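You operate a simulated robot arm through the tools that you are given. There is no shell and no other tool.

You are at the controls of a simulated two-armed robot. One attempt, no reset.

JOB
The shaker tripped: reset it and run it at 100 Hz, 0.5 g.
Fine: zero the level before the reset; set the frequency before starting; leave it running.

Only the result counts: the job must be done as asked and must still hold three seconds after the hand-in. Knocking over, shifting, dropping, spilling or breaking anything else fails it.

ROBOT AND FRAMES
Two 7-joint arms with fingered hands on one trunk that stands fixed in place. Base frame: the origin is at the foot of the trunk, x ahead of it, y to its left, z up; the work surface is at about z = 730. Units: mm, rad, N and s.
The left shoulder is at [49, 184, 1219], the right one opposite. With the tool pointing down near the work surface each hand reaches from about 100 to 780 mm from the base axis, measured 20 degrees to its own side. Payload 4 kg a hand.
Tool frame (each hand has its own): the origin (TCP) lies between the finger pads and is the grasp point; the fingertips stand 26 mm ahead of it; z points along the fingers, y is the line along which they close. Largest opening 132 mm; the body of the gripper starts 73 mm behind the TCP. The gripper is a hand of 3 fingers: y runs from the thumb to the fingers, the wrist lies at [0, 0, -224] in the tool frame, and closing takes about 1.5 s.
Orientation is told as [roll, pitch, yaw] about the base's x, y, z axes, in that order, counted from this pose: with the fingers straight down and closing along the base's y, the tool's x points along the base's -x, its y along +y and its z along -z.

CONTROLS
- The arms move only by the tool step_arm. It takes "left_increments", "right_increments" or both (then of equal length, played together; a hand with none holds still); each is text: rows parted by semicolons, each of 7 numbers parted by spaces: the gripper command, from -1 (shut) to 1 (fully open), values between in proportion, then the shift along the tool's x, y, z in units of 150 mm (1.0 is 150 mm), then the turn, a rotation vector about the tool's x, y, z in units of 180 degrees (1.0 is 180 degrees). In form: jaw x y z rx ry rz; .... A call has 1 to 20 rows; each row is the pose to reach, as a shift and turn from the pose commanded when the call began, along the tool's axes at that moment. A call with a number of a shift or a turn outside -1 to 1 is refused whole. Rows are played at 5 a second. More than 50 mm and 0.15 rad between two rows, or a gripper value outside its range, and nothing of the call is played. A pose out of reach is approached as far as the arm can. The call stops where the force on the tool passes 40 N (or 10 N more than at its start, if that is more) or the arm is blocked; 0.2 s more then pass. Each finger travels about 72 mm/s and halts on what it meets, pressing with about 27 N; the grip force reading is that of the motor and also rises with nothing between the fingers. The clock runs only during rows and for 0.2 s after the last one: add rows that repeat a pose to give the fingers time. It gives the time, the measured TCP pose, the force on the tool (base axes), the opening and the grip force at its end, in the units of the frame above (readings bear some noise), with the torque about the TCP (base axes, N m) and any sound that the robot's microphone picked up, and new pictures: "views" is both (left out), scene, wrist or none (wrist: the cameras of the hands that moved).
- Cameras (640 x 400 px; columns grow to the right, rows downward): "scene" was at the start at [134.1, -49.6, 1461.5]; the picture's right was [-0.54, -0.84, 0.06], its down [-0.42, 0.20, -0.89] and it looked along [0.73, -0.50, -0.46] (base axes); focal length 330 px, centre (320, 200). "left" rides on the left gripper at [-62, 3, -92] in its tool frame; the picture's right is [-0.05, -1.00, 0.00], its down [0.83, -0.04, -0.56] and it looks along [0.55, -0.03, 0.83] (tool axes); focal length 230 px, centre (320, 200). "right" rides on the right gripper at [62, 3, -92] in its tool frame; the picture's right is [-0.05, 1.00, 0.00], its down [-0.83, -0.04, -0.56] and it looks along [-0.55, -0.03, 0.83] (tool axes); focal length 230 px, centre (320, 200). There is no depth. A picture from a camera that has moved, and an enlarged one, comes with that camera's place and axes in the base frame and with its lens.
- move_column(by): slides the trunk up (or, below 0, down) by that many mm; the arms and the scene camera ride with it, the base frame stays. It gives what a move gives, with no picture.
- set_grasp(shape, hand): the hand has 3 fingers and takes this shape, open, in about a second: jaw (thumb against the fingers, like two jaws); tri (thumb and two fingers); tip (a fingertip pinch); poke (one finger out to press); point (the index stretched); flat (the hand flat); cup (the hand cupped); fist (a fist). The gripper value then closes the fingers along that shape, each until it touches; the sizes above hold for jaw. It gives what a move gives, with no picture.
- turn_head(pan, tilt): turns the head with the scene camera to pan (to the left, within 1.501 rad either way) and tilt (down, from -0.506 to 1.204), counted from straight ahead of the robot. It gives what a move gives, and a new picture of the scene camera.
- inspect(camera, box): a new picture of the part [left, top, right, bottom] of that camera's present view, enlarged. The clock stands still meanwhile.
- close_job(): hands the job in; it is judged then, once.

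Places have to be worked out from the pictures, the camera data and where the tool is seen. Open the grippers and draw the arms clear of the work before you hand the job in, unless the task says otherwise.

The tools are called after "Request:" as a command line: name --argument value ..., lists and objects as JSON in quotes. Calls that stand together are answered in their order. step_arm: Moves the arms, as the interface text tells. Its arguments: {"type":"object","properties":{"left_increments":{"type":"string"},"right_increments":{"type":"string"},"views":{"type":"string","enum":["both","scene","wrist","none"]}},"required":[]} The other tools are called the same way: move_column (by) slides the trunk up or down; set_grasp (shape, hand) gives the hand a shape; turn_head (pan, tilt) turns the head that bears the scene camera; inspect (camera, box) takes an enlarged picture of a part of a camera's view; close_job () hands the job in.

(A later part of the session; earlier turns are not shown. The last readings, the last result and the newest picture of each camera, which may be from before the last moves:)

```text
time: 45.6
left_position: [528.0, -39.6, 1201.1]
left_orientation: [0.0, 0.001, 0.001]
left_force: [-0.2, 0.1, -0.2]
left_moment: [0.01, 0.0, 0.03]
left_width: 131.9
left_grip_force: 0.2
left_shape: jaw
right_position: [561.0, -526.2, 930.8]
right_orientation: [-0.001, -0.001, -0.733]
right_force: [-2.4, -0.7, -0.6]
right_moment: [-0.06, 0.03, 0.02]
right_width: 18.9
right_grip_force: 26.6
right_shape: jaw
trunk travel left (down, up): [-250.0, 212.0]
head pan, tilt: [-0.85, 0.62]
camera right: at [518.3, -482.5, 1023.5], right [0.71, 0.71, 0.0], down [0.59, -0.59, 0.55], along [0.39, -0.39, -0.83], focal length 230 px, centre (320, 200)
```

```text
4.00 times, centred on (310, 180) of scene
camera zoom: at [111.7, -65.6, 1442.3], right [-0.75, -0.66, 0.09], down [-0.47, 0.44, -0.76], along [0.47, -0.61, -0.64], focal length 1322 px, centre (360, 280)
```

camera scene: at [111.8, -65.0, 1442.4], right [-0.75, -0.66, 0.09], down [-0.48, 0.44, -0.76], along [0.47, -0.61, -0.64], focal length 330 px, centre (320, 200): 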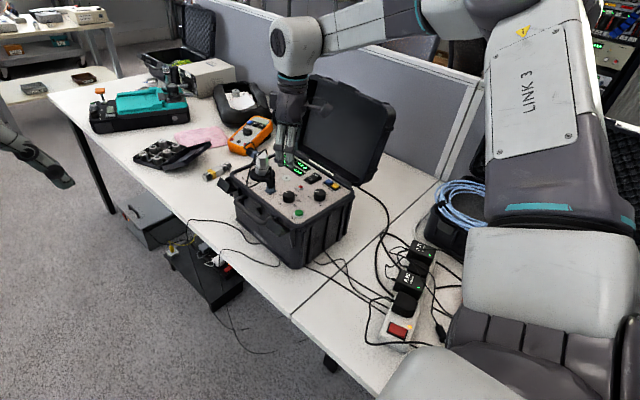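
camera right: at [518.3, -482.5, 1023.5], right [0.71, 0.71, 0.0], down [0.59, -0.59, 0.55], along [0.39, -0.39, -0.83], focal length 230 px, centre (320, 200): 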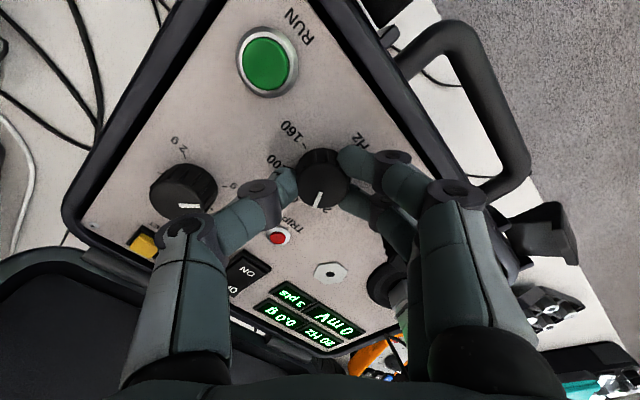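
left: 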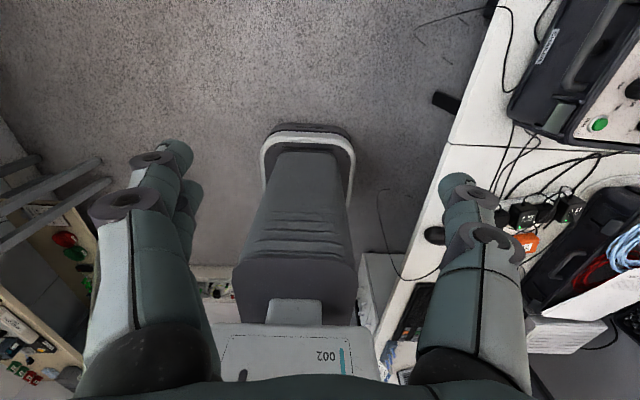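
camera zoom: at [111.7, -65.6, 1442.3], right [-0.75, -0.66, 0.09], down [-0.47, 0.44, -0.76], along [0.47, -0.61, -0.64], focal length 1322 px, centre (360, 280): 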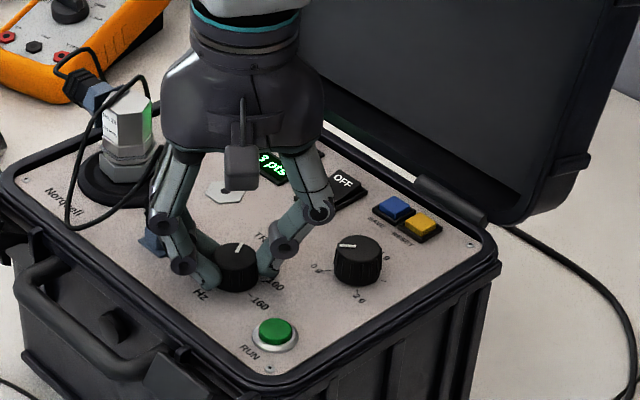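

The knob turned smoothly with no side load. I'll read the frequency display from the wrist view.

Request:
inspect --camera "right" --box '[250, 280, 370, 355]'

```text
5.33 times, centred on (310, 318) of right
camera zoom: at [518.3, -482.5, 1023.5], right [0.71, 0.71, 0.0], down [0.59, -0.59, 0.55], along [0.39, -0.39, -0.83], focal length 1227 px, centre (373, -427)
```

zoom: 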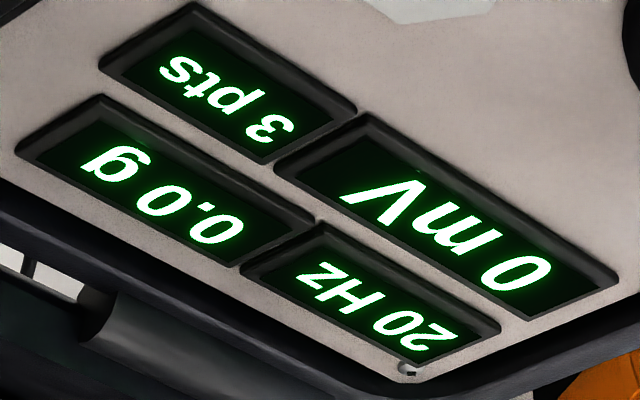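

The display shows 20 Hz — the selector is stepped, about 50° per position. I'll open slightly, swing the hand back counter-clockwise 77°, and check the knob.

Request:
step_arm --right_increments "-0.6 0 0 0 0 0 0; -0.35 0 0 0 0 0 0; -0.35 0 0 0 0 0 0; -0.3 0 0 0 0 0 -0.043; -0.3 0 0 0 0 0 -0.086; -0.3 0 0 0 0 0 -0.129; -0.3 0 0 0 0 0 -0.172; -0.3 0 0 0 0 0 -0.215; -0.3 0 0 0 0 0 -0.258; -0.3 0 0 0 0 0 -0.301; -0.3 0 0 0 0 0 -0.344; -0.3 0 0 0 0 0 -0.387; -0.3 0 0 0 0 0 -0.43; -0.3 0 0 0 0 0 -0.43" --views "wrist"

Request:
inspect --camera "right" --box '[200, 80, 440, 230]'

Request:
inspect --camera "right" --box '[20, 120, 200, 280]'

```text
time: 48.6
left_position: [526.1, -38.4, 1201.4]
left_orientation: [0.0, 0.0, 0.0]
left_force: [0.4, -0.1, -0.3]
left_moment: [-0.02, 0.0, 0.0]
left_width: 131.7
left_grip_force: 0.0
left_shape: jaw
right_position: [561.6, -526.6, 932.3]
right_orientation: [-0.002, 0.0, 0.621]
right_force: [-0.5, -0.5, -0.7]
right_moment: [0.02, 0.02, -0.01]
right_width: 45.7
right_grip_force: 0.1
right_shape: jaw
trunk travel left (down, up): [-250.0, 212.0]
head pan, tilt: [-0.85, 0.62]
camera right: at [510.4, -559.0, 1023.5], right [-0.54, 0.84, 0.0], down [0.7, 0.45, 0.56], along [0.47, 0.3, -0.83], focal length 230 px, centre (320, 200)
```

right: 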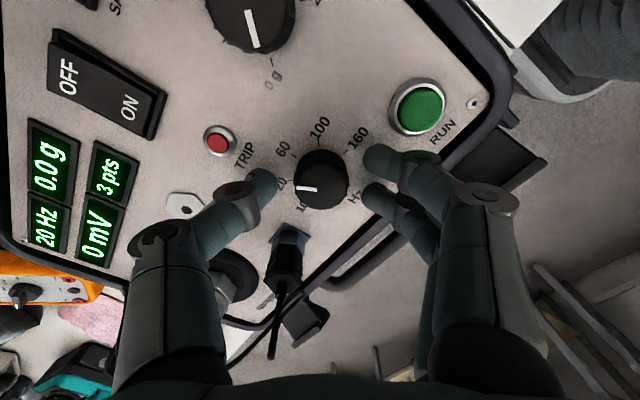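

```text
2.67 times, centred on (320, 155) of right
camera zoom: at [510.4, -559.0, 1023.5], right [-0.54, 0.84, 0.0], down [0.7, 0.45, 0.56], along [0.47, 0.3, -0.83], focal length 614 px, centre (320, 320)
```

zoom: 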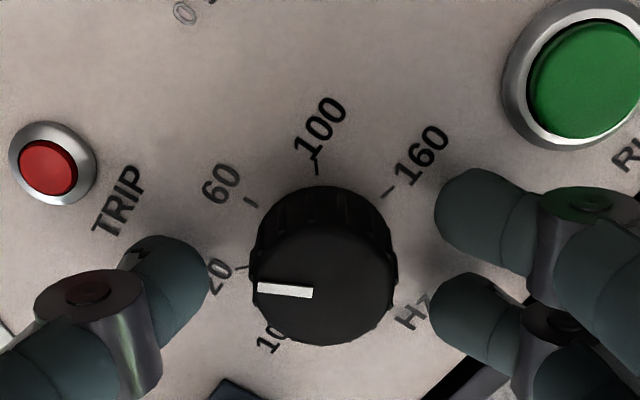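

```text
2.50 times, centred on (110, 200) of right
camera zoom: at [510.4, -559.0, 1023.5], right [-0.54, 0.84, 0.0], down [0.7, 0.45, 0.56], along [0.47, 0.3, -0.83], focal length 575 px, centre (845, 200)
```

zoom: 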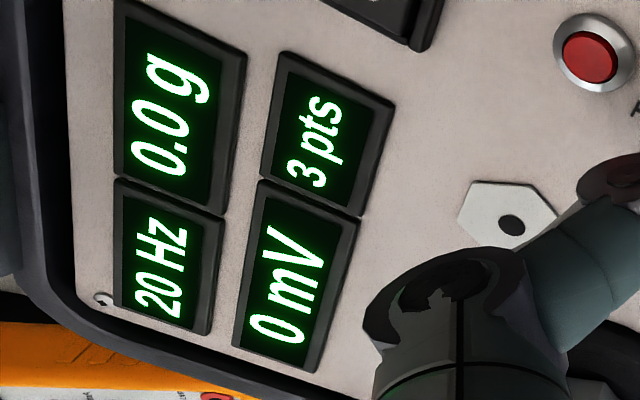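

Still 20 Hz and the pointer stayed at about −29°, so 100 Hz (+50°) is about 79° further clockwise. I'll regrip and turn that much.

Request:
step_arm --right_increments "-0.6 0 0 0 0 0 0; -1 0 0 0 0 0 0; -1 0 0 0 0 0 0; -1 0 0 0 0 0 0; -1 0 0 0 0 0 0.04; -1 0 0 0 0 0 0.08; -1 0 0 0 0 0 0.12; -1 0 0 0 0 0 0.16; -1 0 0 0 0 0 0.2; -1 0 0 0 0 0 0.24; -1 0 0 0 0 0 0.28; -1 0 0 0 0 0 0.32; -1 0 0 0 0 0 0.36; -1 0 0 0 0 0 0.4; -1 0 0 0 0 0 0.44; -1 0 0 0 0 0 0.44" --views "wrist"

Request:
inspect --camera "right" --box '[200, 80, 440, 230]'

Request:
inspect --camera "right" --box '[250, 280, 370, 355]'

```text
time: 52.0
left_position: [526.6, -39.8, 1201.5]
left_orientation: [-0.001, 0.001, 0.001]
left_force: [0.0, 0.1, 0.1]
left_moment: [0.01, 0.02, -0.01]
left_width: 132.0
left_grip_force: 0.0
left_shape: jaw
right_position: [561.4, -524.3, 932.3]
right_orientation: [0.0, 0.001, -0.764]
right_force: [-6.8, 4.8, -0.3]
right_moment: [0.09, 0.11, 0.03]
right_width: 19.3
right_grip_force: 27.2
right_shape: jaw
trunk travel left (down, up): [-250.0, 212.0]
head pan, tilt: [-0.85, 0.62]
camera right: at [519.5, -480.3, 1023.5], right [0.73, 0.68, 0.0], down [0.57, -0.61, 0.55], along [0.38, -0.4, -0.83], focal length 230 px, centre (320, 200)
```

right: 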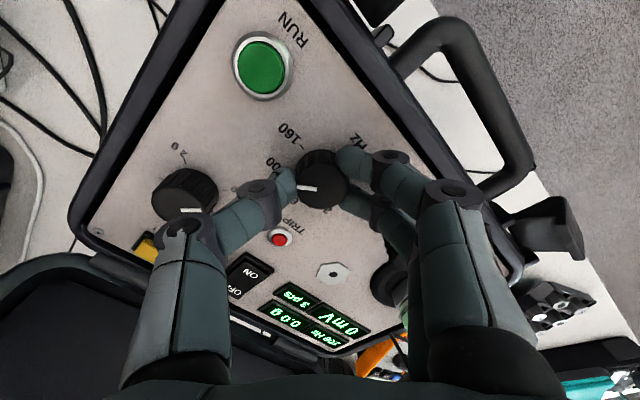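

```text
2.67 times, centred on (320, 155) of right
camera zoom: at [519.5, -480.3, 1023.5], right [0.73, 0.68, 0.0], down [0.57, -0.61, 0.55], along [0.38, -0.4, -0.83], focal length 614 px, centre (320, 320)
```

zoom: 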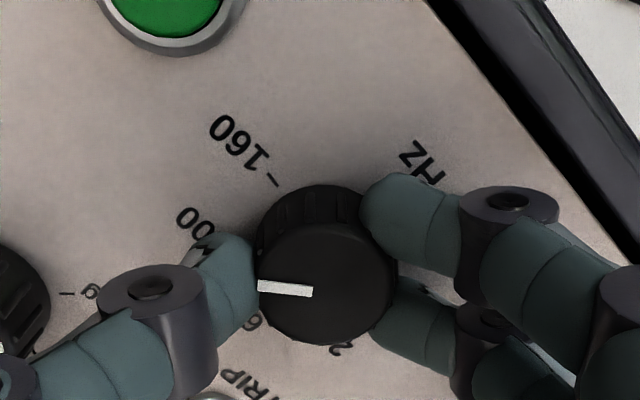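

```text
5.33 times, centred on (310, 318) of right
camera zoom: at [519.5, -480.3, 1023.5], right [0.73, 0.68, 0.0], down [0.57, -0.61, 0.55], along [0.38, -0.4, -0.83], focal length 1227 px, centre (373, -427)
```

zoom: 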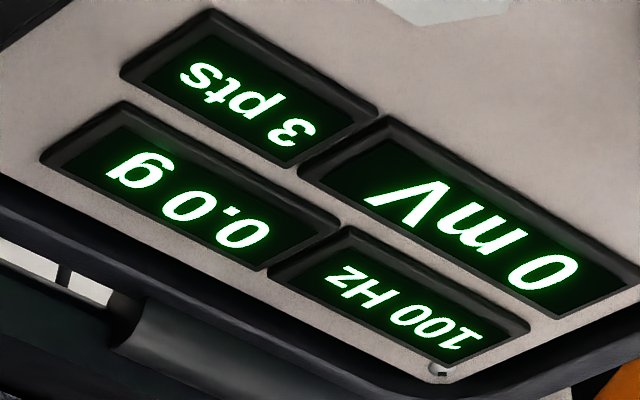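

The display reads 100 Hz and 0.0 g. I'll release gently, lift straight up 100 mm and verify.

Request:
step_arm --right_increments "-0.7 0 0 0 0 0 0; -0.4 0 0 0 0 0 0; -0.35 0 0 0 0 0 0; -0.35 0 0 -0.08 0 0 0; -0.35 0 0 -0.2 0 0 0; -0.35 0 0 -0.45 0 0 0; -0.35 0 0 -0.67 0 0 0; -0.35 0 0 -0.67 0 0 0" --views "wrist"

Request:
inspect --camera "right" --box '[220, 60, 420, 260]'

Request:
inspect --camera "scene" --box '[250, 130, 370, 230]'

```text
time: 53.8
left_position: [528.2, -38.3, 1200.0]
left_orientation: [-0.001, -0.002, -0.001]
left_force: [-0.2, -0.1, 0.0]
left_moment: [0.01, 0.0, 0.0]
left_width: 132.2
left_grip_force: 0.1
left_shape: jaw
right_position: [560.9, -527.0, 1033.5]
right_orientation: [0.001, 0.0, -0.762]
right_force: [0.3, 0.3, -0.2]
right_moment: [0.03, -0.02, 0.02]
right_width: 42.6
right_grip_force: 0.2
right_shape: jaw
trunk travel left (down, up): [-250.0, 212.0]
head pan, tilt: [-0.85, 0.62]
camera right: at [520.7, -481.9, 1124.8], right [0.73, 0.69, 0.0], down [0.57, -0.61, 0.55], along [0.38, -0.4, -0.83], focal length 230 px, centre (320, 200)
```

right: 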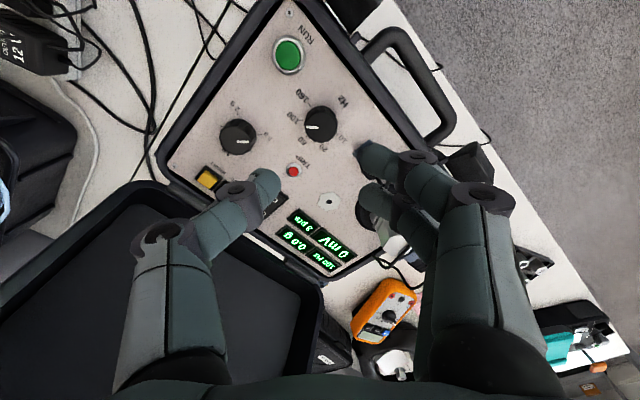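

```text
2.00 times, centred on (320, 160) of right
camera zoom: at [520.7, -481.9, 1124.8], right [0.73, 0.69, 0.0], down [0.57, -0.61, 0.55], along [0.38, -0.4, -0.83], focal length 460 px, centre (320, 280)
```

zoom: 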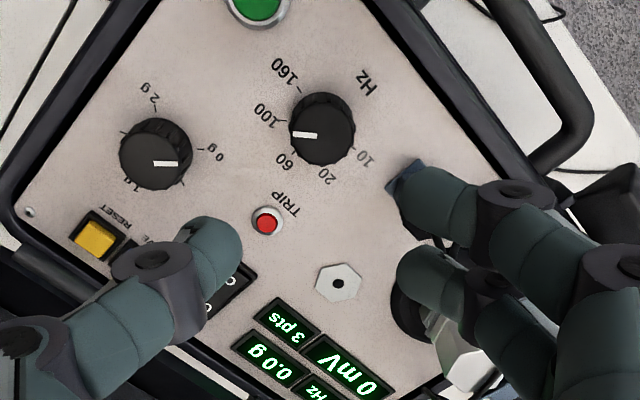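

```text
4.00 times, centred on (310, 180) of scene
camera zoom: at [112.4, -65.4, 1442.2], right [-0.75, -0.66, 0.09], down [-0.48, 0.44, -0.76], along [0.47, -0.61, -0.64], focal length 1322 px, centre (360, 280)
```

zoom: 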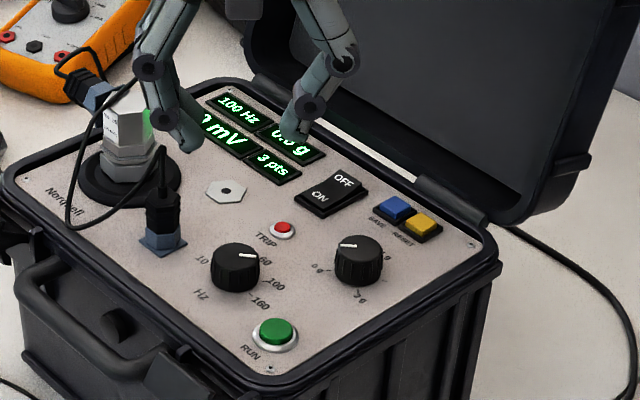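

Everything holds: 100 Hz, 0.0 g, TRIP lamp out. Now RUN at about [505, −503.5]: I'll move above it, yaw to −90° and take the poke shape.

Request:
step_arm --right_increments "-0.35 0.06 -0.025 0 0 0 0.043; -0.35 0.12 -0.05 0 0 0 0.086; -0.35 0.18 -0.075 0 0 0 0.129; -0.35 0.25 -0.1 0 0 0 0.172; -0.35 0.31 -0.126 0 0 0 0.215; -0.35 0.371 -0.152 0 0 0 0.257; -0.35 0.371 -0.152 0 0 0 0.257" --views "none"

Request:
set_grasp --hand "right" --shape "poke"

Request:
step_arm --right_increments "1 0 0 0.15 0 0 0; 1 0 0 0.3 0 0 0; 1 0 0 0.45 0 0 0; 1 0 0 0.48 0 0 0; 1 0 0 0.48 0 0 0" --views "both"

Request:
inspect --camera "right" --box '[220, 100, 420, 225]'

Request:
inspect --camera "scene" --box '[250, 130, 370, 230]'

```text
time: 55.4
left_position: [528.9, -38.0, 1200.2]
left_orientation: [-0.001, -0.002, -0.001]
left_force: [0.4, 0.2, 0.3]
left_moment: [0.01, 0.0, -0.03]
left_width: 132.2
left_grip_force: 0.1
left_shape: jaw
right_position: [505.2, -502.3, 1031.9]
right_orientation: [0.0, 0.0, -1.574]
right_force: [0.1, 0.9, 0.3]
right_moment: [0.02, -0.02, -0.01]
right_width: 42.6
right_grip_force: 0.1
right_shape: jaw
trunk travel left (down, up): [-250.0, 212.0]
head pan, tilt: [-0.85, 0.62]
```

```text
time: 56.3
left_position: [527.4, -38.9, 1201.2]
left_orientation: [-0.001, 0.0, 0.001]
left_force: [-0.3, -0.4, 0.5]
left_moment: [-0.03, -0.02, 0.0]
left_width: 131.7
left_grip_force: 0.2
left_shape: jaw
right_position: [504.5, -503.1, 1032.1]
right_orientation: [0.001, -0.001, -1.571]
right_force: [0.2, -0.5, -0.6]
right_moment: [0.0, 0.02, 0.03]
right_width: 0.0
right_grip_force: 0.1
right_shape: poke
trunk travel left (down, up): [-250.0, 212.0]
head pan, tilt: [-0.85, 0.62]
```

```text
time: 57.5
left_position: [527.4, -38.8, 1201.0]
left_orientation: [-0.001, 0.0, 0.001]
left_force: [1.4, 0.3, 0.0]
left_moment: [0.01, 0.04, -0.01]
left_width: 131.7
left_grip_force: 0.1
left_shape: jaw
right_position: [506.0, -504.4, 961.0]
right_orientation: [-0.001, 0.0, -1.57]
right_force: [-0.4, 0.4, -0.4]
right_moment: [0.0, 0.01, -0.01]
right_width: 0.0
right_grip_force: 0.0
right_shape: poke
trunk travel left (down, up): [-250.0, 212.0]
head pan, tilt: [-0.85, 0.62]
camera scene: at [111.6, -65.1, 1442.4], right [-0.75, -0.66, 0.09], down [-0.47, 0.44, -0.76], along [0.47, -0.61, -0.64], focal length 330 px, centre (320, 200)
camera right: at [509.6, -443.1, 1052.5], right [1.0, -0.05, 0.0], down [-0.04, -0.83, 0.56], along [-0.03, -0.55, -0.83], focal length 230 px, centre (320, 200)
```

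scene: 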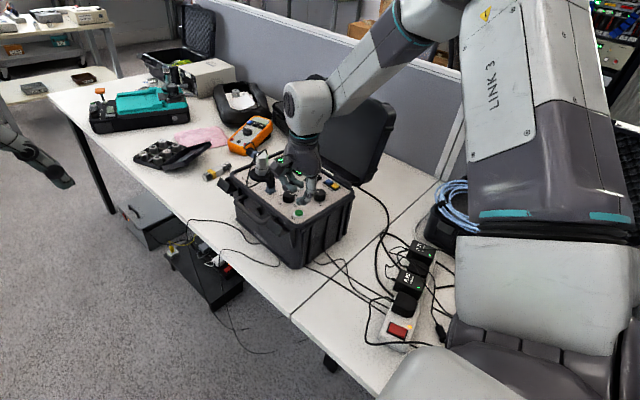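
right: 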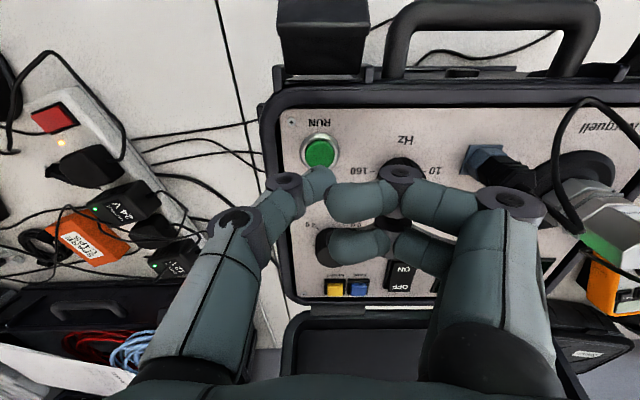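

```text
3.20 times, centred on (320, 162) of right
camera zoom: at [509.6, -443.1, 1052.5], right [1.0, -0.05, 0.0], down [-0.04, -0.83, 0.56], along [-0.03, -0.55, -0.83], focal length 736 px, centre (320, 320)
```

zoom: 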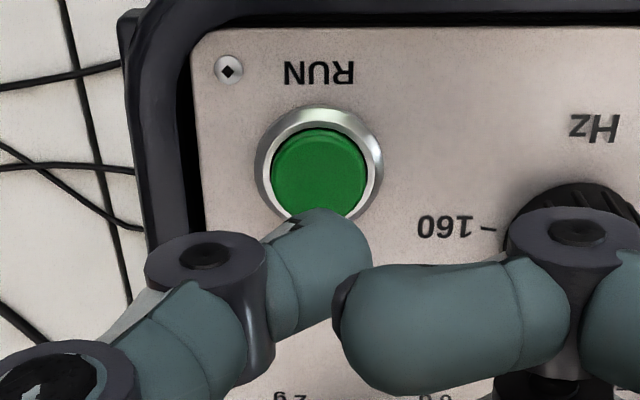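

```text
4.00 times, centred on (310, 180) of scene
camera zoom: at [111.6, -65.1, 1442.4], right [-0.75, -0.66, 0.09], down [-0.47, 0.44, -0.76], along [0.47, -0.61, -0.64], focal length 1322 px, centre (360, 280)
```

zoom: 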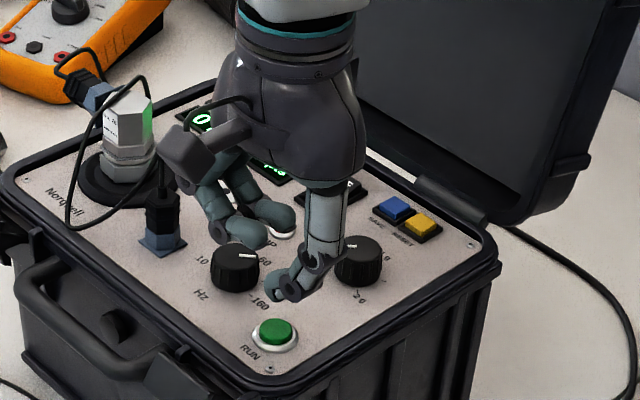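

The tool axis lands on the green RUN cap, and the curled fingers will pass about 14 mm above the frequency knob. I'll descend to just above the button.

Request:
step_arm --right_increments "1 0.007 0 0.06 0 0 0; 1 0.007 0 0.12 0 0 0; 1 0.007 0 0.16 0 0 0; 1 0.007 0 0.16 0 0 0" --views "wrist"

Request:
inspect --camera "right" --box '[220, 100, 420, 225]'

Request:
inspect --camera "scene" --box '[250, 130, 370, 230]'

```text
time: 58.5
left_position: [528.5, -38.9, 1202.2]
left_orientation: [0.001, 0.0, 0.0]
left_force: [0.3, -0.1, -0.7]
left_moment: [-0.01, -0.04, 0.0]
left_width: 132.2
left_grip_force: 0.1
left_shape: jaw
right_position: [505.3, -504.2, 936.6]
right_orientation: [0.0, 0.001, -1.57]
right_force: [0.1, 0.1, 1.0]
right_moment: [-0.01, 0.01, -0.01]
right_width: 0.0
right_grip_force: 0.0
right_shape: poke
trunk travel left (down, up): [-250.0, 212.0]
head pan, tilt: [-0.85, 0.62]
camera right: at [509.1, -441.4, 1028.5], right [1.0, -0.05, 0.0], down [-0.04, -0.83, 0.56], along [-0.03, -0.55, -0.83], focal length 230 px, centre (320, 200)
```

right: 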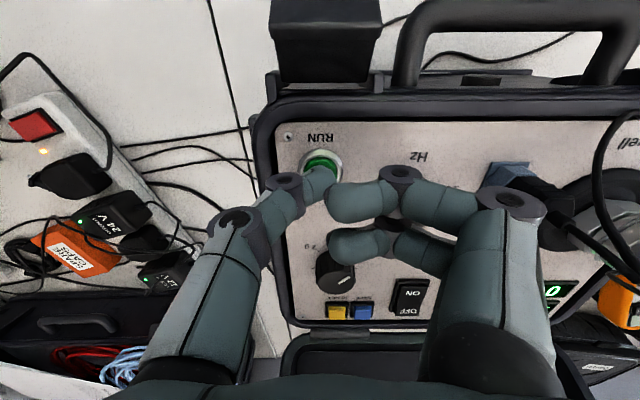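

```text
3.20 times, centred on (320, 162) of right
camera zoom: at [509.1, -441.4, 1028.5], right [1.0, -0.05, 0.0], down [-0.04, -0.83, 0.56], along [-0.03, -0.55, -0.83], focal length 736 px, centre (320, 320)
```

zoom: 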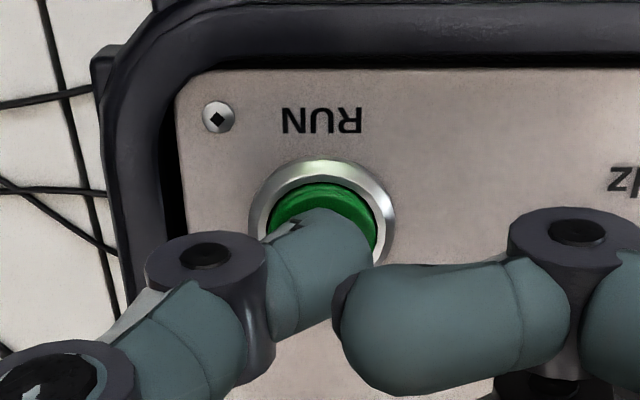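

```text
4.00 times, centred on (310, 180) of scene
camera zoom: at [111.5, -65.0, 1442.4], right [-0.75, -0.66, 0.09], down [-0.47, 0.44, -0.76], along [0.47, -0.61, -0.64], focal length 1322 px, centre (360, 280)
```

zoom: 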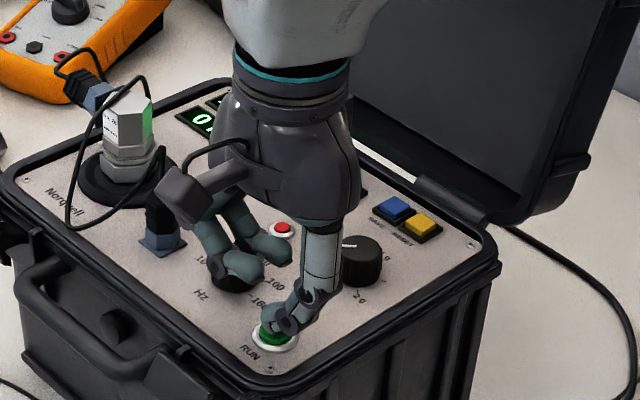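

The thumb tip is centred over RUN. I'll press down in small steps.

Request:
step_arm --right_increments "1 0 0 0.02 0 0 0; 1 0 0 0.04 0 0 0; 1 0 0 0.05 0 0 0" --views "wrist"

Request:
inspect --camera "right" --box '[220, 100, 420, 225]'

```text
time: 59.3
left_position: [526.8, -37.8, 1202.9]
left_orientation: [-0.001, -0.003, 0.0]
left_force: [0.5, 0.0, -0.4]
left_moment: [0.01, 0.02, 0.04]
left_width: 131.7
left_grip_force: 0.0
left_shape: jaw
right_position: [505.0, -502.3, 930.5]
right_orientation: [0.004, -0.002, -1.572]
right_force: [-2.8, -2.7, 17.0]
right_moment: [-0.04, -0.02, -0.03]
right_width: 0.1
right_grip_force: 0.0
right_shape: poke
trunk travel left (down, up): [-250.0, 212.0]
head pan, tilt: [-0.85, 0.62]
heard: click
camera right: at [508.3, -441.1, 1022.9], right [1.0, -0.05, 0.0], down [-0.05, -0.83, 0.56], along [-0.03, -0.56, -0.83], focal length 230 px, centre (320, 200)
```

right: 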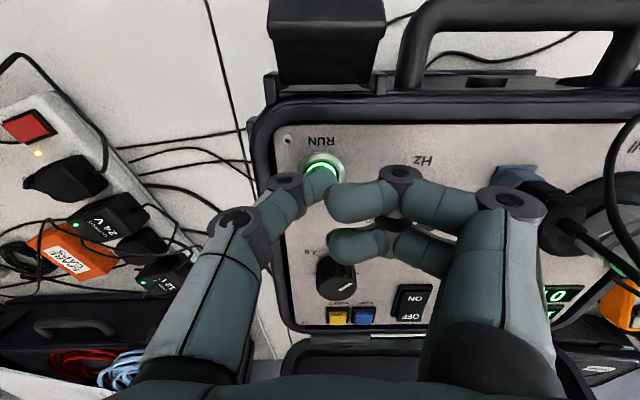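

```text
3.20 times, centred on (320, 162) of right
camera zoom: at [508.3, -441.1, 1022.9], right [1.0, -0.05, 0.0], down [-0.05, -0.83, 0.56], along [-0.03, -0.56, -0.83], focal length 736 px, centre (320, 320)
```

zoom: 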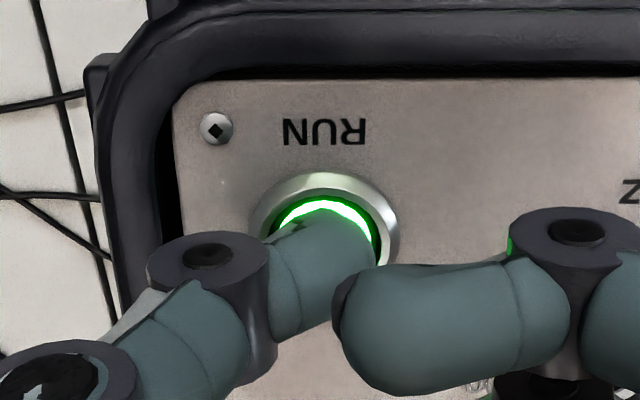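

The RUN button clicked and its ring is lit bright green. I'll release, lift clear and verify the panel state.

Request:
step_arm --right_increments "1 0 0 -0.04 0 0 0; 1 0 0 -0.15 0 0 0; 1 0 0 -0.35 0 0 0; 1 0 0 -0.55 0 0 0; 1 0 0 -0.72 0 0 0; 1 0 0 -0.72 0 0 0" --views "both"

Request:
inspect --camera "scene" --box '[250, 130, 370, 230]'

```text
time: 60.7
left_position: [528.4, -39.4, 1200.2]
left_orientation: [0.0, -0.001, 0.001]
left_force: [0.0, 0.0, -0.1]
left_moment: [-0.03, 0.01, -0.01]
left_width: 132.0
left_grip_force: 0.0
left_shape: jaw
right_position: [505.3, -503.0, 1036.0]
right_orientation: [-0.002, -0.001, -1.57]
right_force: [0.1, -0.8, 0.1]
right_moment: [0.01, -0.01, -0.03]
right_width: 0.2
right_grip_force: 0.1
right_shape: poke
trunk travel left (down, up): [-250.0, 212.0]
head pan, tilt: [-0.85, 0.62]
camera scene: at [112.1, -65.3, 1442.3], right [-0.75, -0.66, 0.09], down [-0.48, 0.44, -0.76], along [0.47, -0.61, -0.64], focal length 330 px, centre (320, 200)
camera right: at [509.4, -442.5, 1127.5], right [1.0, -0.05, 0.0], down [-0.04, -0.83, 0.56], along [-0.03, -0.55, -0.83], focal length 230 px, centre (320, 200)
```

scene: 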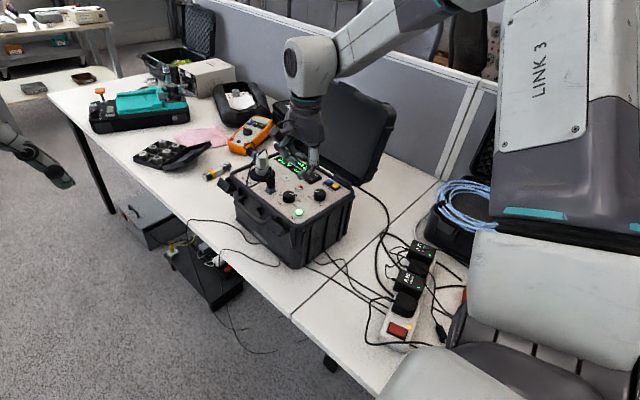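
right: 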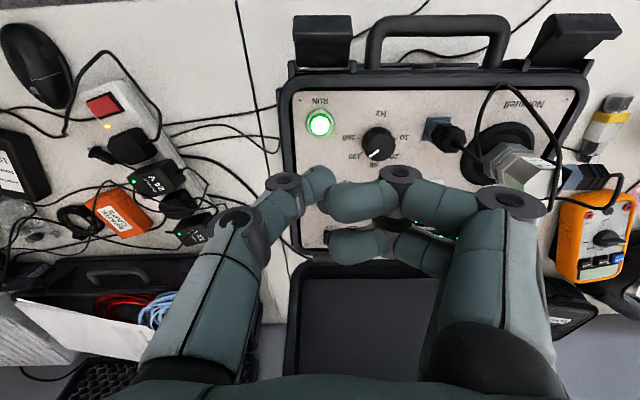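

```text
4.00 times, centred on (310, 180) of scene
camera zoom: at [112.1, -65.3, 1442.3], right [-0.75, -0.66, 0.09], down [-0.48, 0.44, -0.76], along [0.47, -0.61, -0.64], focal length 1322 px, centre (360, 280)
```

zoom: 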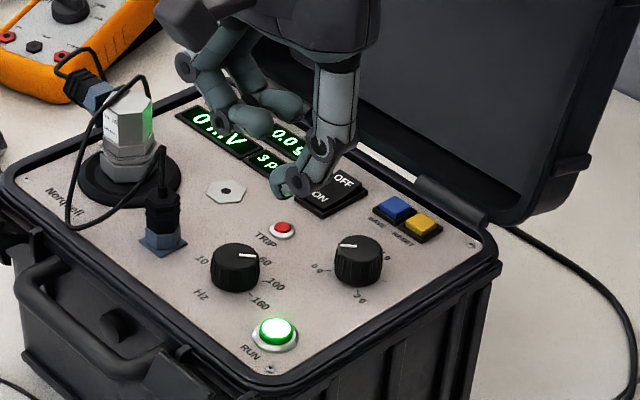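

Running: RUN is lit, 100 Hz, level 0.0 g, TRIP out. Now I raise the level to 0.5 g: back to the jaw shape, then over the level knob with yaw +25°.

Request:
set_grasp --hand "right" --shape "jaw"

Request:
step_arm --right_increments "0.6 -0.09 0.008 0 0 0 -0.0426; 0.2 -0.18 0.016 0 0 0 -0.0852; -0.2 -0.27 0.024 0 0 0 -0.1278; -0.2 -0.36 0.032 0 0 0 -0.1704; -0.2 -0.45 0.04 0 0 0 -0.213; -0.2 -0.549 0.049 0 0 0 -0.2556; -0.2 -0.549 0.049 0 0 0 -0.2982; -0.2 -0.549 0.049 0 0 0 -0.3408; -0.2 -0.549 0.049 0 0 0 -0.3834; -0.2 -0.549 0.049 0 0 0 -0.426; -0.2 -0.549 0.049 0 0 0 -0.4686; -0.2 -0.549 0.049 0 0 0 -0.5112; -0.2 -0.549 0.049 0 0 0 -0.5538; -0.2 -0.549 0.049 0 0 0 -0.5964; -0.2 -0.549 0.049 0 0 0 -0.639; -0.2 -0.549 0.049 0 0 0 -0.639" --views "none"

Request:
step_arm --right_increments "-0.25 0 0 0.15 0 0 0; -0.25 0 0 0.3 0 0 0; -0.25 0 0 0.45 0 0 0; -0.25 0 0 0.49 0 0 0; -0.25 0 0 0.49 0 0 0" --views "both"

Request:
inspect --camera "right" --box '[200, 80, 440, 230]'

Request:
inspect --camera "scene" --box '[250, 130, 370, 230]'

```text
time: 61.6
left_position: [527.9, -38.4, 1202.2]
left_orientation: [0.0, 0.0, -0.001]
left_force: [-0.2, -0.6, -0.3]
left_moment: [-0.02, 0.03, -0.01]
left_width: 131.8
left_grip_force: 0.1
left_shape: jaw
right_position: [506.5, -503.8, 1035.7]
right_orientation: [0.0, 0.001, -1.571]
right_force: [-0.3, -0.2, 0.0]
right_moment: [0.0, -0.02, 0.02]
right_width: 131.9
right_grip_force: 0.0
right_shape: jaw
trunk travel left (down, up): [-250.0, 212.0]
head pan, tilt: [-0.85, 0.62]
```

```text
time: 65.0
left_position: [528.2, -38.5, 1200.4]
left_orientation: [-0.001, 0.0, -0.002]
left_force: [-0.1, 0.0, -0.4]
left_moment: [0.01, -0.02, -0.02]
left_width: 131.8
left_grip_force: 0.0
left_shape: jaw
right_position: [514.0, -584.7, 1037.0]
right_orientation: [0.001, 0.0, 0.439]
right_force: [-0.6, 0.0, 0.8]
right_moment: [-0.04, 0.04, 0.0]
right_width: 53.3
right_grip_force: 0.0
right_shape: jaw
trunk travel left (down, up): [-250.0, 212.0]
head pan, tilt: [-0.85, 0.62]
```

```text
time: 66.2
left_position: [527.3, -39.5, 1201.5]
left_orientation: [0.001, 0.001, 0.001]
left_force: [0.3, 0.8, 0.6]
left_moment: [0.01, 0.01, 0.01]
left_width: 131.9
left_grip_force: 0.0
left_shape: jaw
right_position: [513.0, -585.6, 962.4]
right_orientation: [0.0, 0.001, 0.435]
right_force: [0.7, 1.3, -0.5]
right_moment: [0.03, 0.01, 0.0]
right_width: 50.1
right_grip_force: 0.0
right_shape: jaw
trunk travel left (down, up): [-250.0, 212.0]
head pan, tilt: [-0.85, 0.62]
camera scene: at [111.7, -65.0, 1442.4], right [-0.75, -0.66, 0.09], down [-0.48, 0.44, -0.76], along [0.47, -0.61, -0.64], focal length 330 px, centre (320, 200)
camera right: at [456.4, -608.4, 1054.8], right [-0.38, 0.93, 0.0], down [0.77, 0.31, 0.56], along [0.51, 0.21, -0.83], focal length 230 px, centre (320, 200)
```

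scene: 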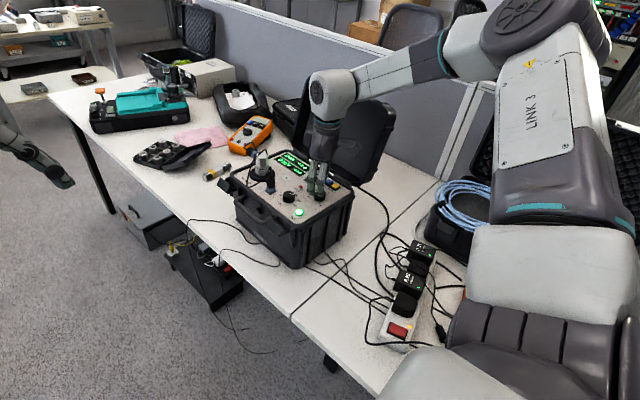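
right: 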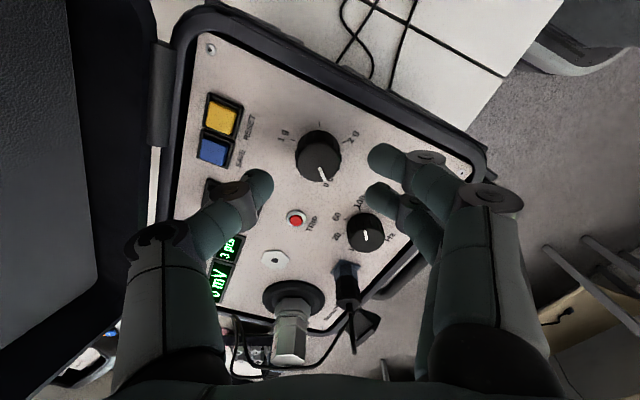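

```text
2.67 times, centred on (320, 155) of right
camera zoom: at [456.4, -608.4, 1054.8], right [-0.38, 0.93, 0.0], down [0.77, 0.31, 0.56], along [0.51, 0.21, -0.83], focal length 614 px, centre (320, 320)
```

zoom: 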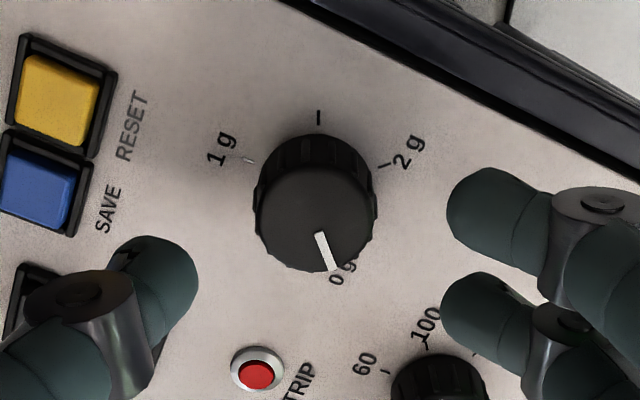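

```text
4.00 times, centred on (310, 180) of scene
camera zoom: at [111.7, -65.0, 1442.4], right [-0.75, -0.66, 0.09], down [-0.48, 0.44, -0.76], along [0.47, -0.61, -0.64], focal length 1322 px, centre (360, 280)
```

zoom: 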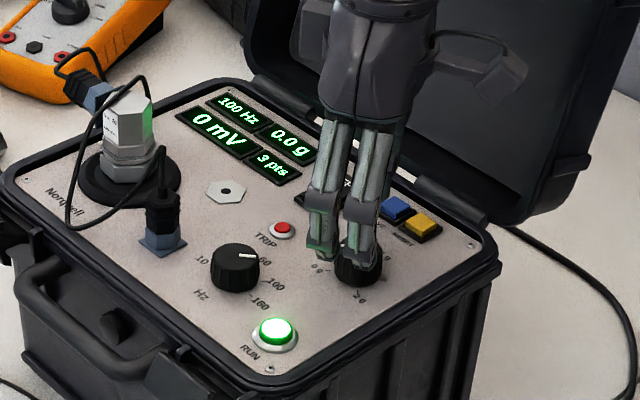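

RUN stays lit at 100 Hz, 0.0 g, and the level knob is centred within about 1 mm. I'll descend and close on it.

Request:
step_arm --right_increments "-0.25 0 -0.006 0.07 0 0 0; -0.25 0 -0.006 0.14 0 0 0; -0.25 0 -0.006 0.207 0 0 0; -0.25 0 -0.006 0.207 0 0 0; -0.6 0 -0.006 0.207 0 0 0; -1 0 -0.006 0.207 0 0 0; -1 0 -0.006 0.207 0 0 0; -1 0 -0.006 0.207 0 0 0" --views "wrist"

Request:
inspect --camera "right" --box '[200, 80, 440, 230]'

Request:
inspect --camera "scene" --box '[250, 130, 370, 230]'

```text
time: 68.0
left_position: [527.6, -38.3, 1201.9]
left_orientation: [-0.001, 0.001, -0.002]
left_force: [-0.1, -0.5, 0.3]
left_moment: [-0.02, -0.01, -0.02]
left_width: 131.9
left_grip_force: 0.0
left_shape: jaw
right_position: [512.8, -584.4, 930.9]
right_orientation: [0.0, 0.0, 0.438]
right_force: [0.6, 0.0, 0.0]
right_moment: [0.05, 0.02, 0.02]
right_width: 19.1
right_grip_force: 27.3
right_shape: jaw
trunk travel left (down, up): [-250.0, 212.0]
head pan, tilt: [-0.85, 0.62]
camera right: at [457.4, -608.7, 1023.5], right [-0.38, 0.93, 0.0], down [0.77, 0.31, 0.56], along [0.51, 0.21, -0.83], focal length 230 px, centre (320, 200)
```

right: 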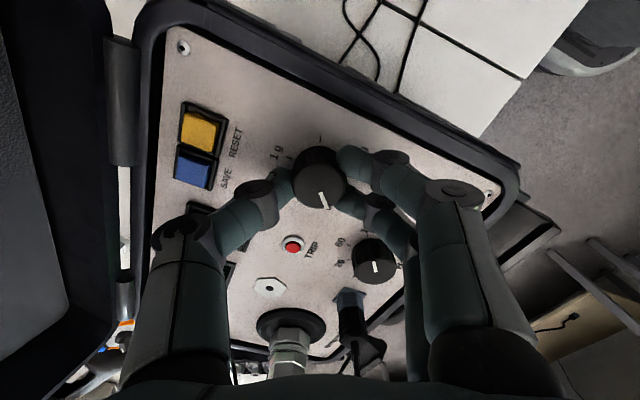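

```text
2.67 times, centred on (320, 155) of right
camera zoom: at [457.4, -608.7, 1023.5], right [-0.38, 0.93, 0.0], down [0.77, 0.31, 0.56], along [0.51, 0.21, -0.83], focal length 614 px, centre (320, 320)
```

zoom: 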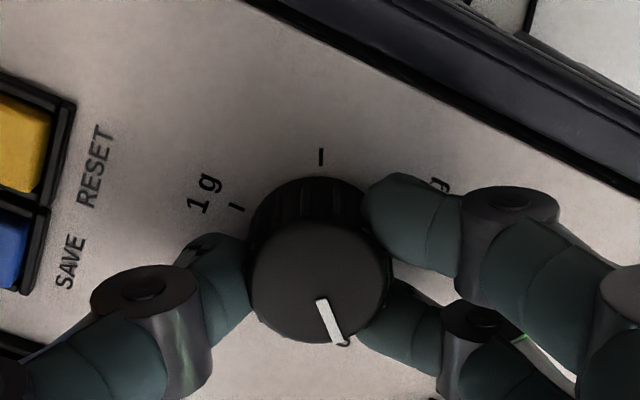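

```text
4.00 times, centred on (310, 180) of scene
camera zoom: at [112.1, -65.3, 1442.3], right [-0.75, -0.66, 0.09], down [-0.48, 0.44, -0.76], along [0.47, -0.61, -0.64], focal length 1322 px, centre (360, 280)
```

zoom: 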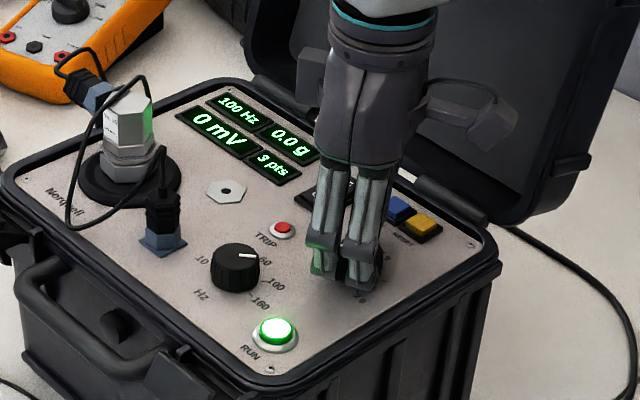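

Gripped with no load at the 0 stop. I'll turn clockwise 60° first (expect about 0.44 g) and read the display.

Request:
step_arm --right_increments "-1 0 0 0 0 0 0.04; -1 0 0 0 0 0 0.08; -1 0 0 0 0 0 0.12; -1 0 0 0 0 0 0.16; -1 0 0 0 0 0 0.2; -1 0 0 0 0 0 0.24; -1 0 0 0 0 0 0.28; -1 0 0 0 0 0 0.31; -1 0 0 0 0 0 0.333; -1 0 0 0 0 0 0.333" --views "wrist"

Request:
inspect --camera "right" --box '[200, 80, 440, 230]'

Request:
inspect --camera "scene" --box '[250, 130, 370, 230]'

Request:
inspect --camera "right" --box '[330, 240, 460, 370]'

```text
time: 70.2
left_position: [529.4, -38.5, 1201.1]
left_orientation: [0.0, 0.0, 0.0]
left_force: [-0.6, 0.2, -0.1]
left_moment: [-0.02, -0.01, 0.0]
left_width: 132.0
left_grip_force: 0.0
left_shape: jaw
right_position: [515.3, -587.3, 930.7]
right_orientation: [0.0, 0.001, -0.61]
right_force: [4.6, -7.4, 0.5]
right_moment: [-0.15, -0.09, 0.0]
right_width: 19.0
right_grip_force: 26.6
right_shape: jaw
trunk travel left (down, up): [-250.0, 212.0]
head pan, tilt: [-0.85, 0.62]
camera right: at [466.2, -548.9, 1023.4], right [0.61, 0.79, 0.0], down [0.66, -0.51, 0.56], along [0.44, -0.34, -0.83], focal length 230 px, centre (320, 200)
```

right: 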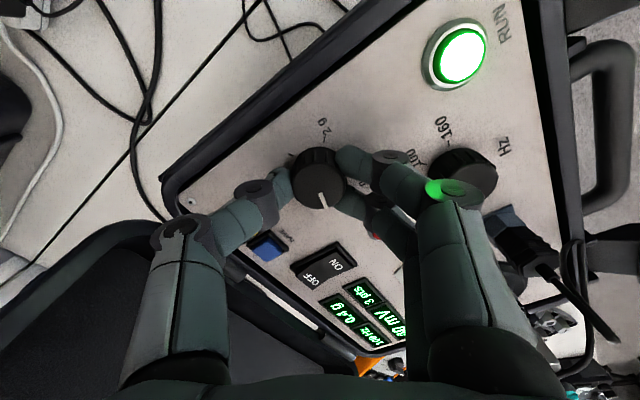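

```text
2.67 times, centred on (320, 155) of right
camera zoom: at [466.2, -548.9, 1023.4], right [0.61, 0.79, 0.0], down [0.66, -0.51, 0.56], along [0.44, -0.34, -0.83], focal length 614 px, centre (320, 320)
```

zoom: 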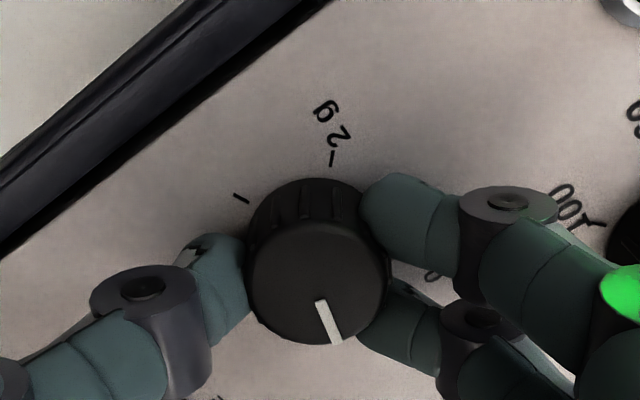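

```text
4.00 times, centred on (310, 180) of scene
camera zoom: at [112.5, -66.1, 1442.3], right [-0.75, -0.66, 0.09], down [-0.48, 0.44, -0.76], along [0.47, -0.61, -0.64], focal length 1322 px, centre (360, 280)
```

zoom: 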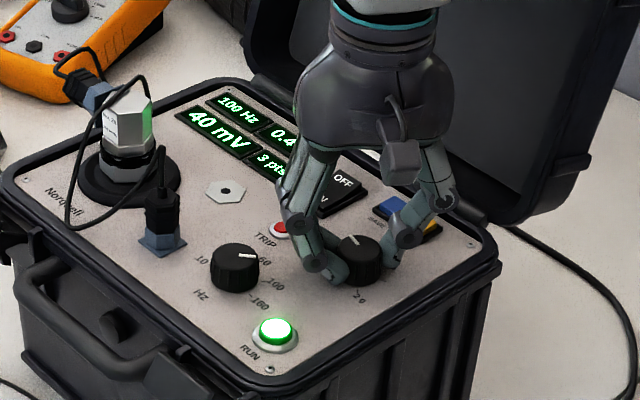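

```text
3.08 times, centred on (395, 305) of right
camera zoom: at [466.2, -548.9, 1023.4], right [0.61, 0.79, 0.0], down [0.66, -0.51, 0.56], along [0.44, -0.34, -0.83], focal length 708 px, centre (89, -123)
```

zoom: 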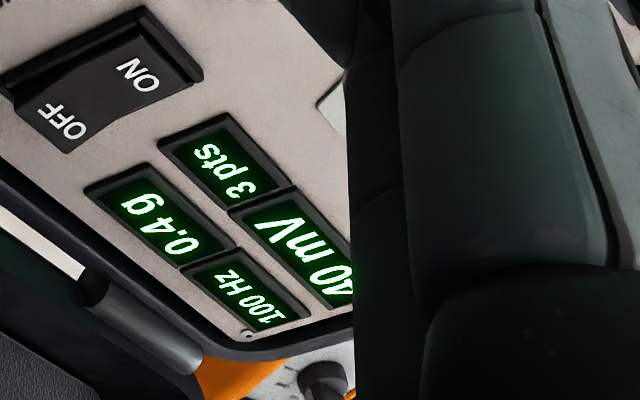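

It reads 0.4 g with 40 mV from the accelerometer. I'll turn the last 7.5° clockwise to the 0.5 g mark, shifting about 1.7 mm to relieve the small side load.

Request:
step_arm --right_increments "-1 -0.005 -0.0024 0 0 0 0.014; -1 -0.0107 -0.0048 0 0 0 0.028; -1 -0.0107 -0.0048 0 0 0 0.042; -1 -0.0107 -0.0048 0 0 0 0.042; -1 -0.0107 -0.0048 0 0 0 0.042" --views "wrist"

Request:
inspect --camera "right" --box '[200, 80, 440, 230]'

Request:
inspect --camera "right" --box '[300, 240, 460, 370]'

Request:
inspect --camera "scene" --box '[250, 130, 370, 230]'

```text
time: 71.4
left_position: [528.2, -39.8, 1200.6]
left_orientation: [-0.001, -0.001, 0.001]
left_force: [-0.1, 0.0, 0.4]
left_moment: [0.0, 0.02, -0.02]
left_width: 131.7
left_grip_force: 0.0
left_shape: jaw
right_position: [513.7, -586.5, 932.6]
right_orientation: [0.0, 0.001, -0.741]
right_force: [1.6, -1.6, 0.0]
right_moment: [0.01, -0.04, 0.02]
right_width: 18.8
right_grip_force: 26.9
right_shape: jaw
trunk travel left (down, up): [-250.0, 212.0]
head pan, tilt: [-0.85, 0.62]
camera right: at [471.7, -543.4, 1023.5], right [0.71, 0.7, 0.0], down [0.58, -0.59, 0.55], along [0.39, -0.4, -0.83], focal length 230 px, centre (320, 200)
```

right: 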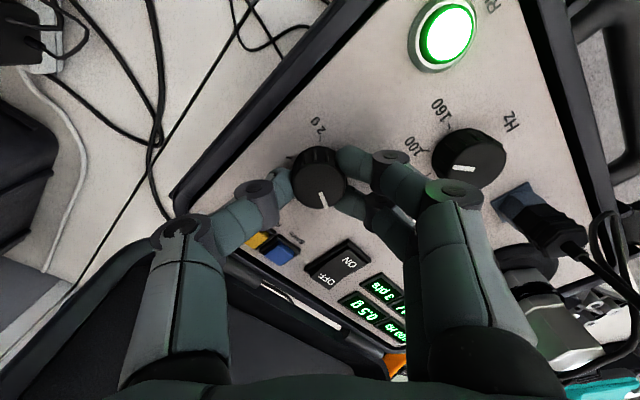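

```text
2.67 times, centred on (320, 155) of right
camera zoom: at [471.7, -543.4, 1023.5], right [0.71, 0.7, 0.0], down [0.58, -0.59, 0.55], along [0.39, -0.4, -0.83], focal length 614 px, centre (320, 320)
```

zoom: 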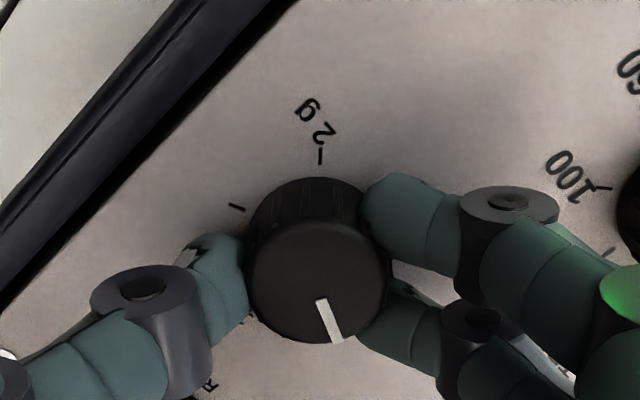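

```text
3.08 times, centred on (380, 305) of right
camera zoom: at [471.7, -543.4, 1023.5], right [0.71, 0.7, 0.0], down [0.58, -0.59, 0.55], along [0.39, -0.4, -0.83], focal length 708 px, centre (135, -123)
```

zoom: 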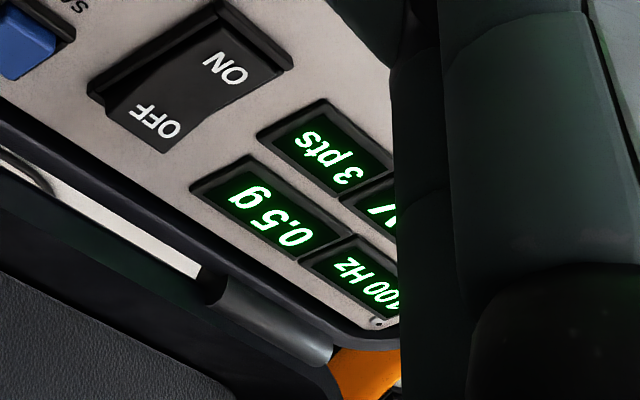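

```text
4.00 times, centred on (310, 180) of scene
camera zoom: at [112.0, -65.3, 1442.3], right [-0.75, -0.66, 0.09], down [-0.48, 0.44, -0.76], along [0.47, -0.61, -0.64], focal length 1322 px, centre (360, 280)
```

zoom: 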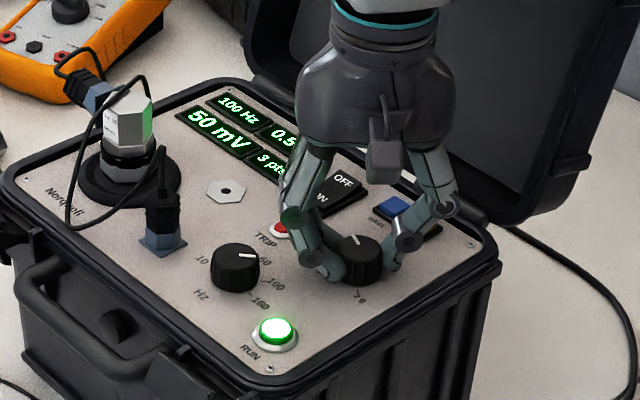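

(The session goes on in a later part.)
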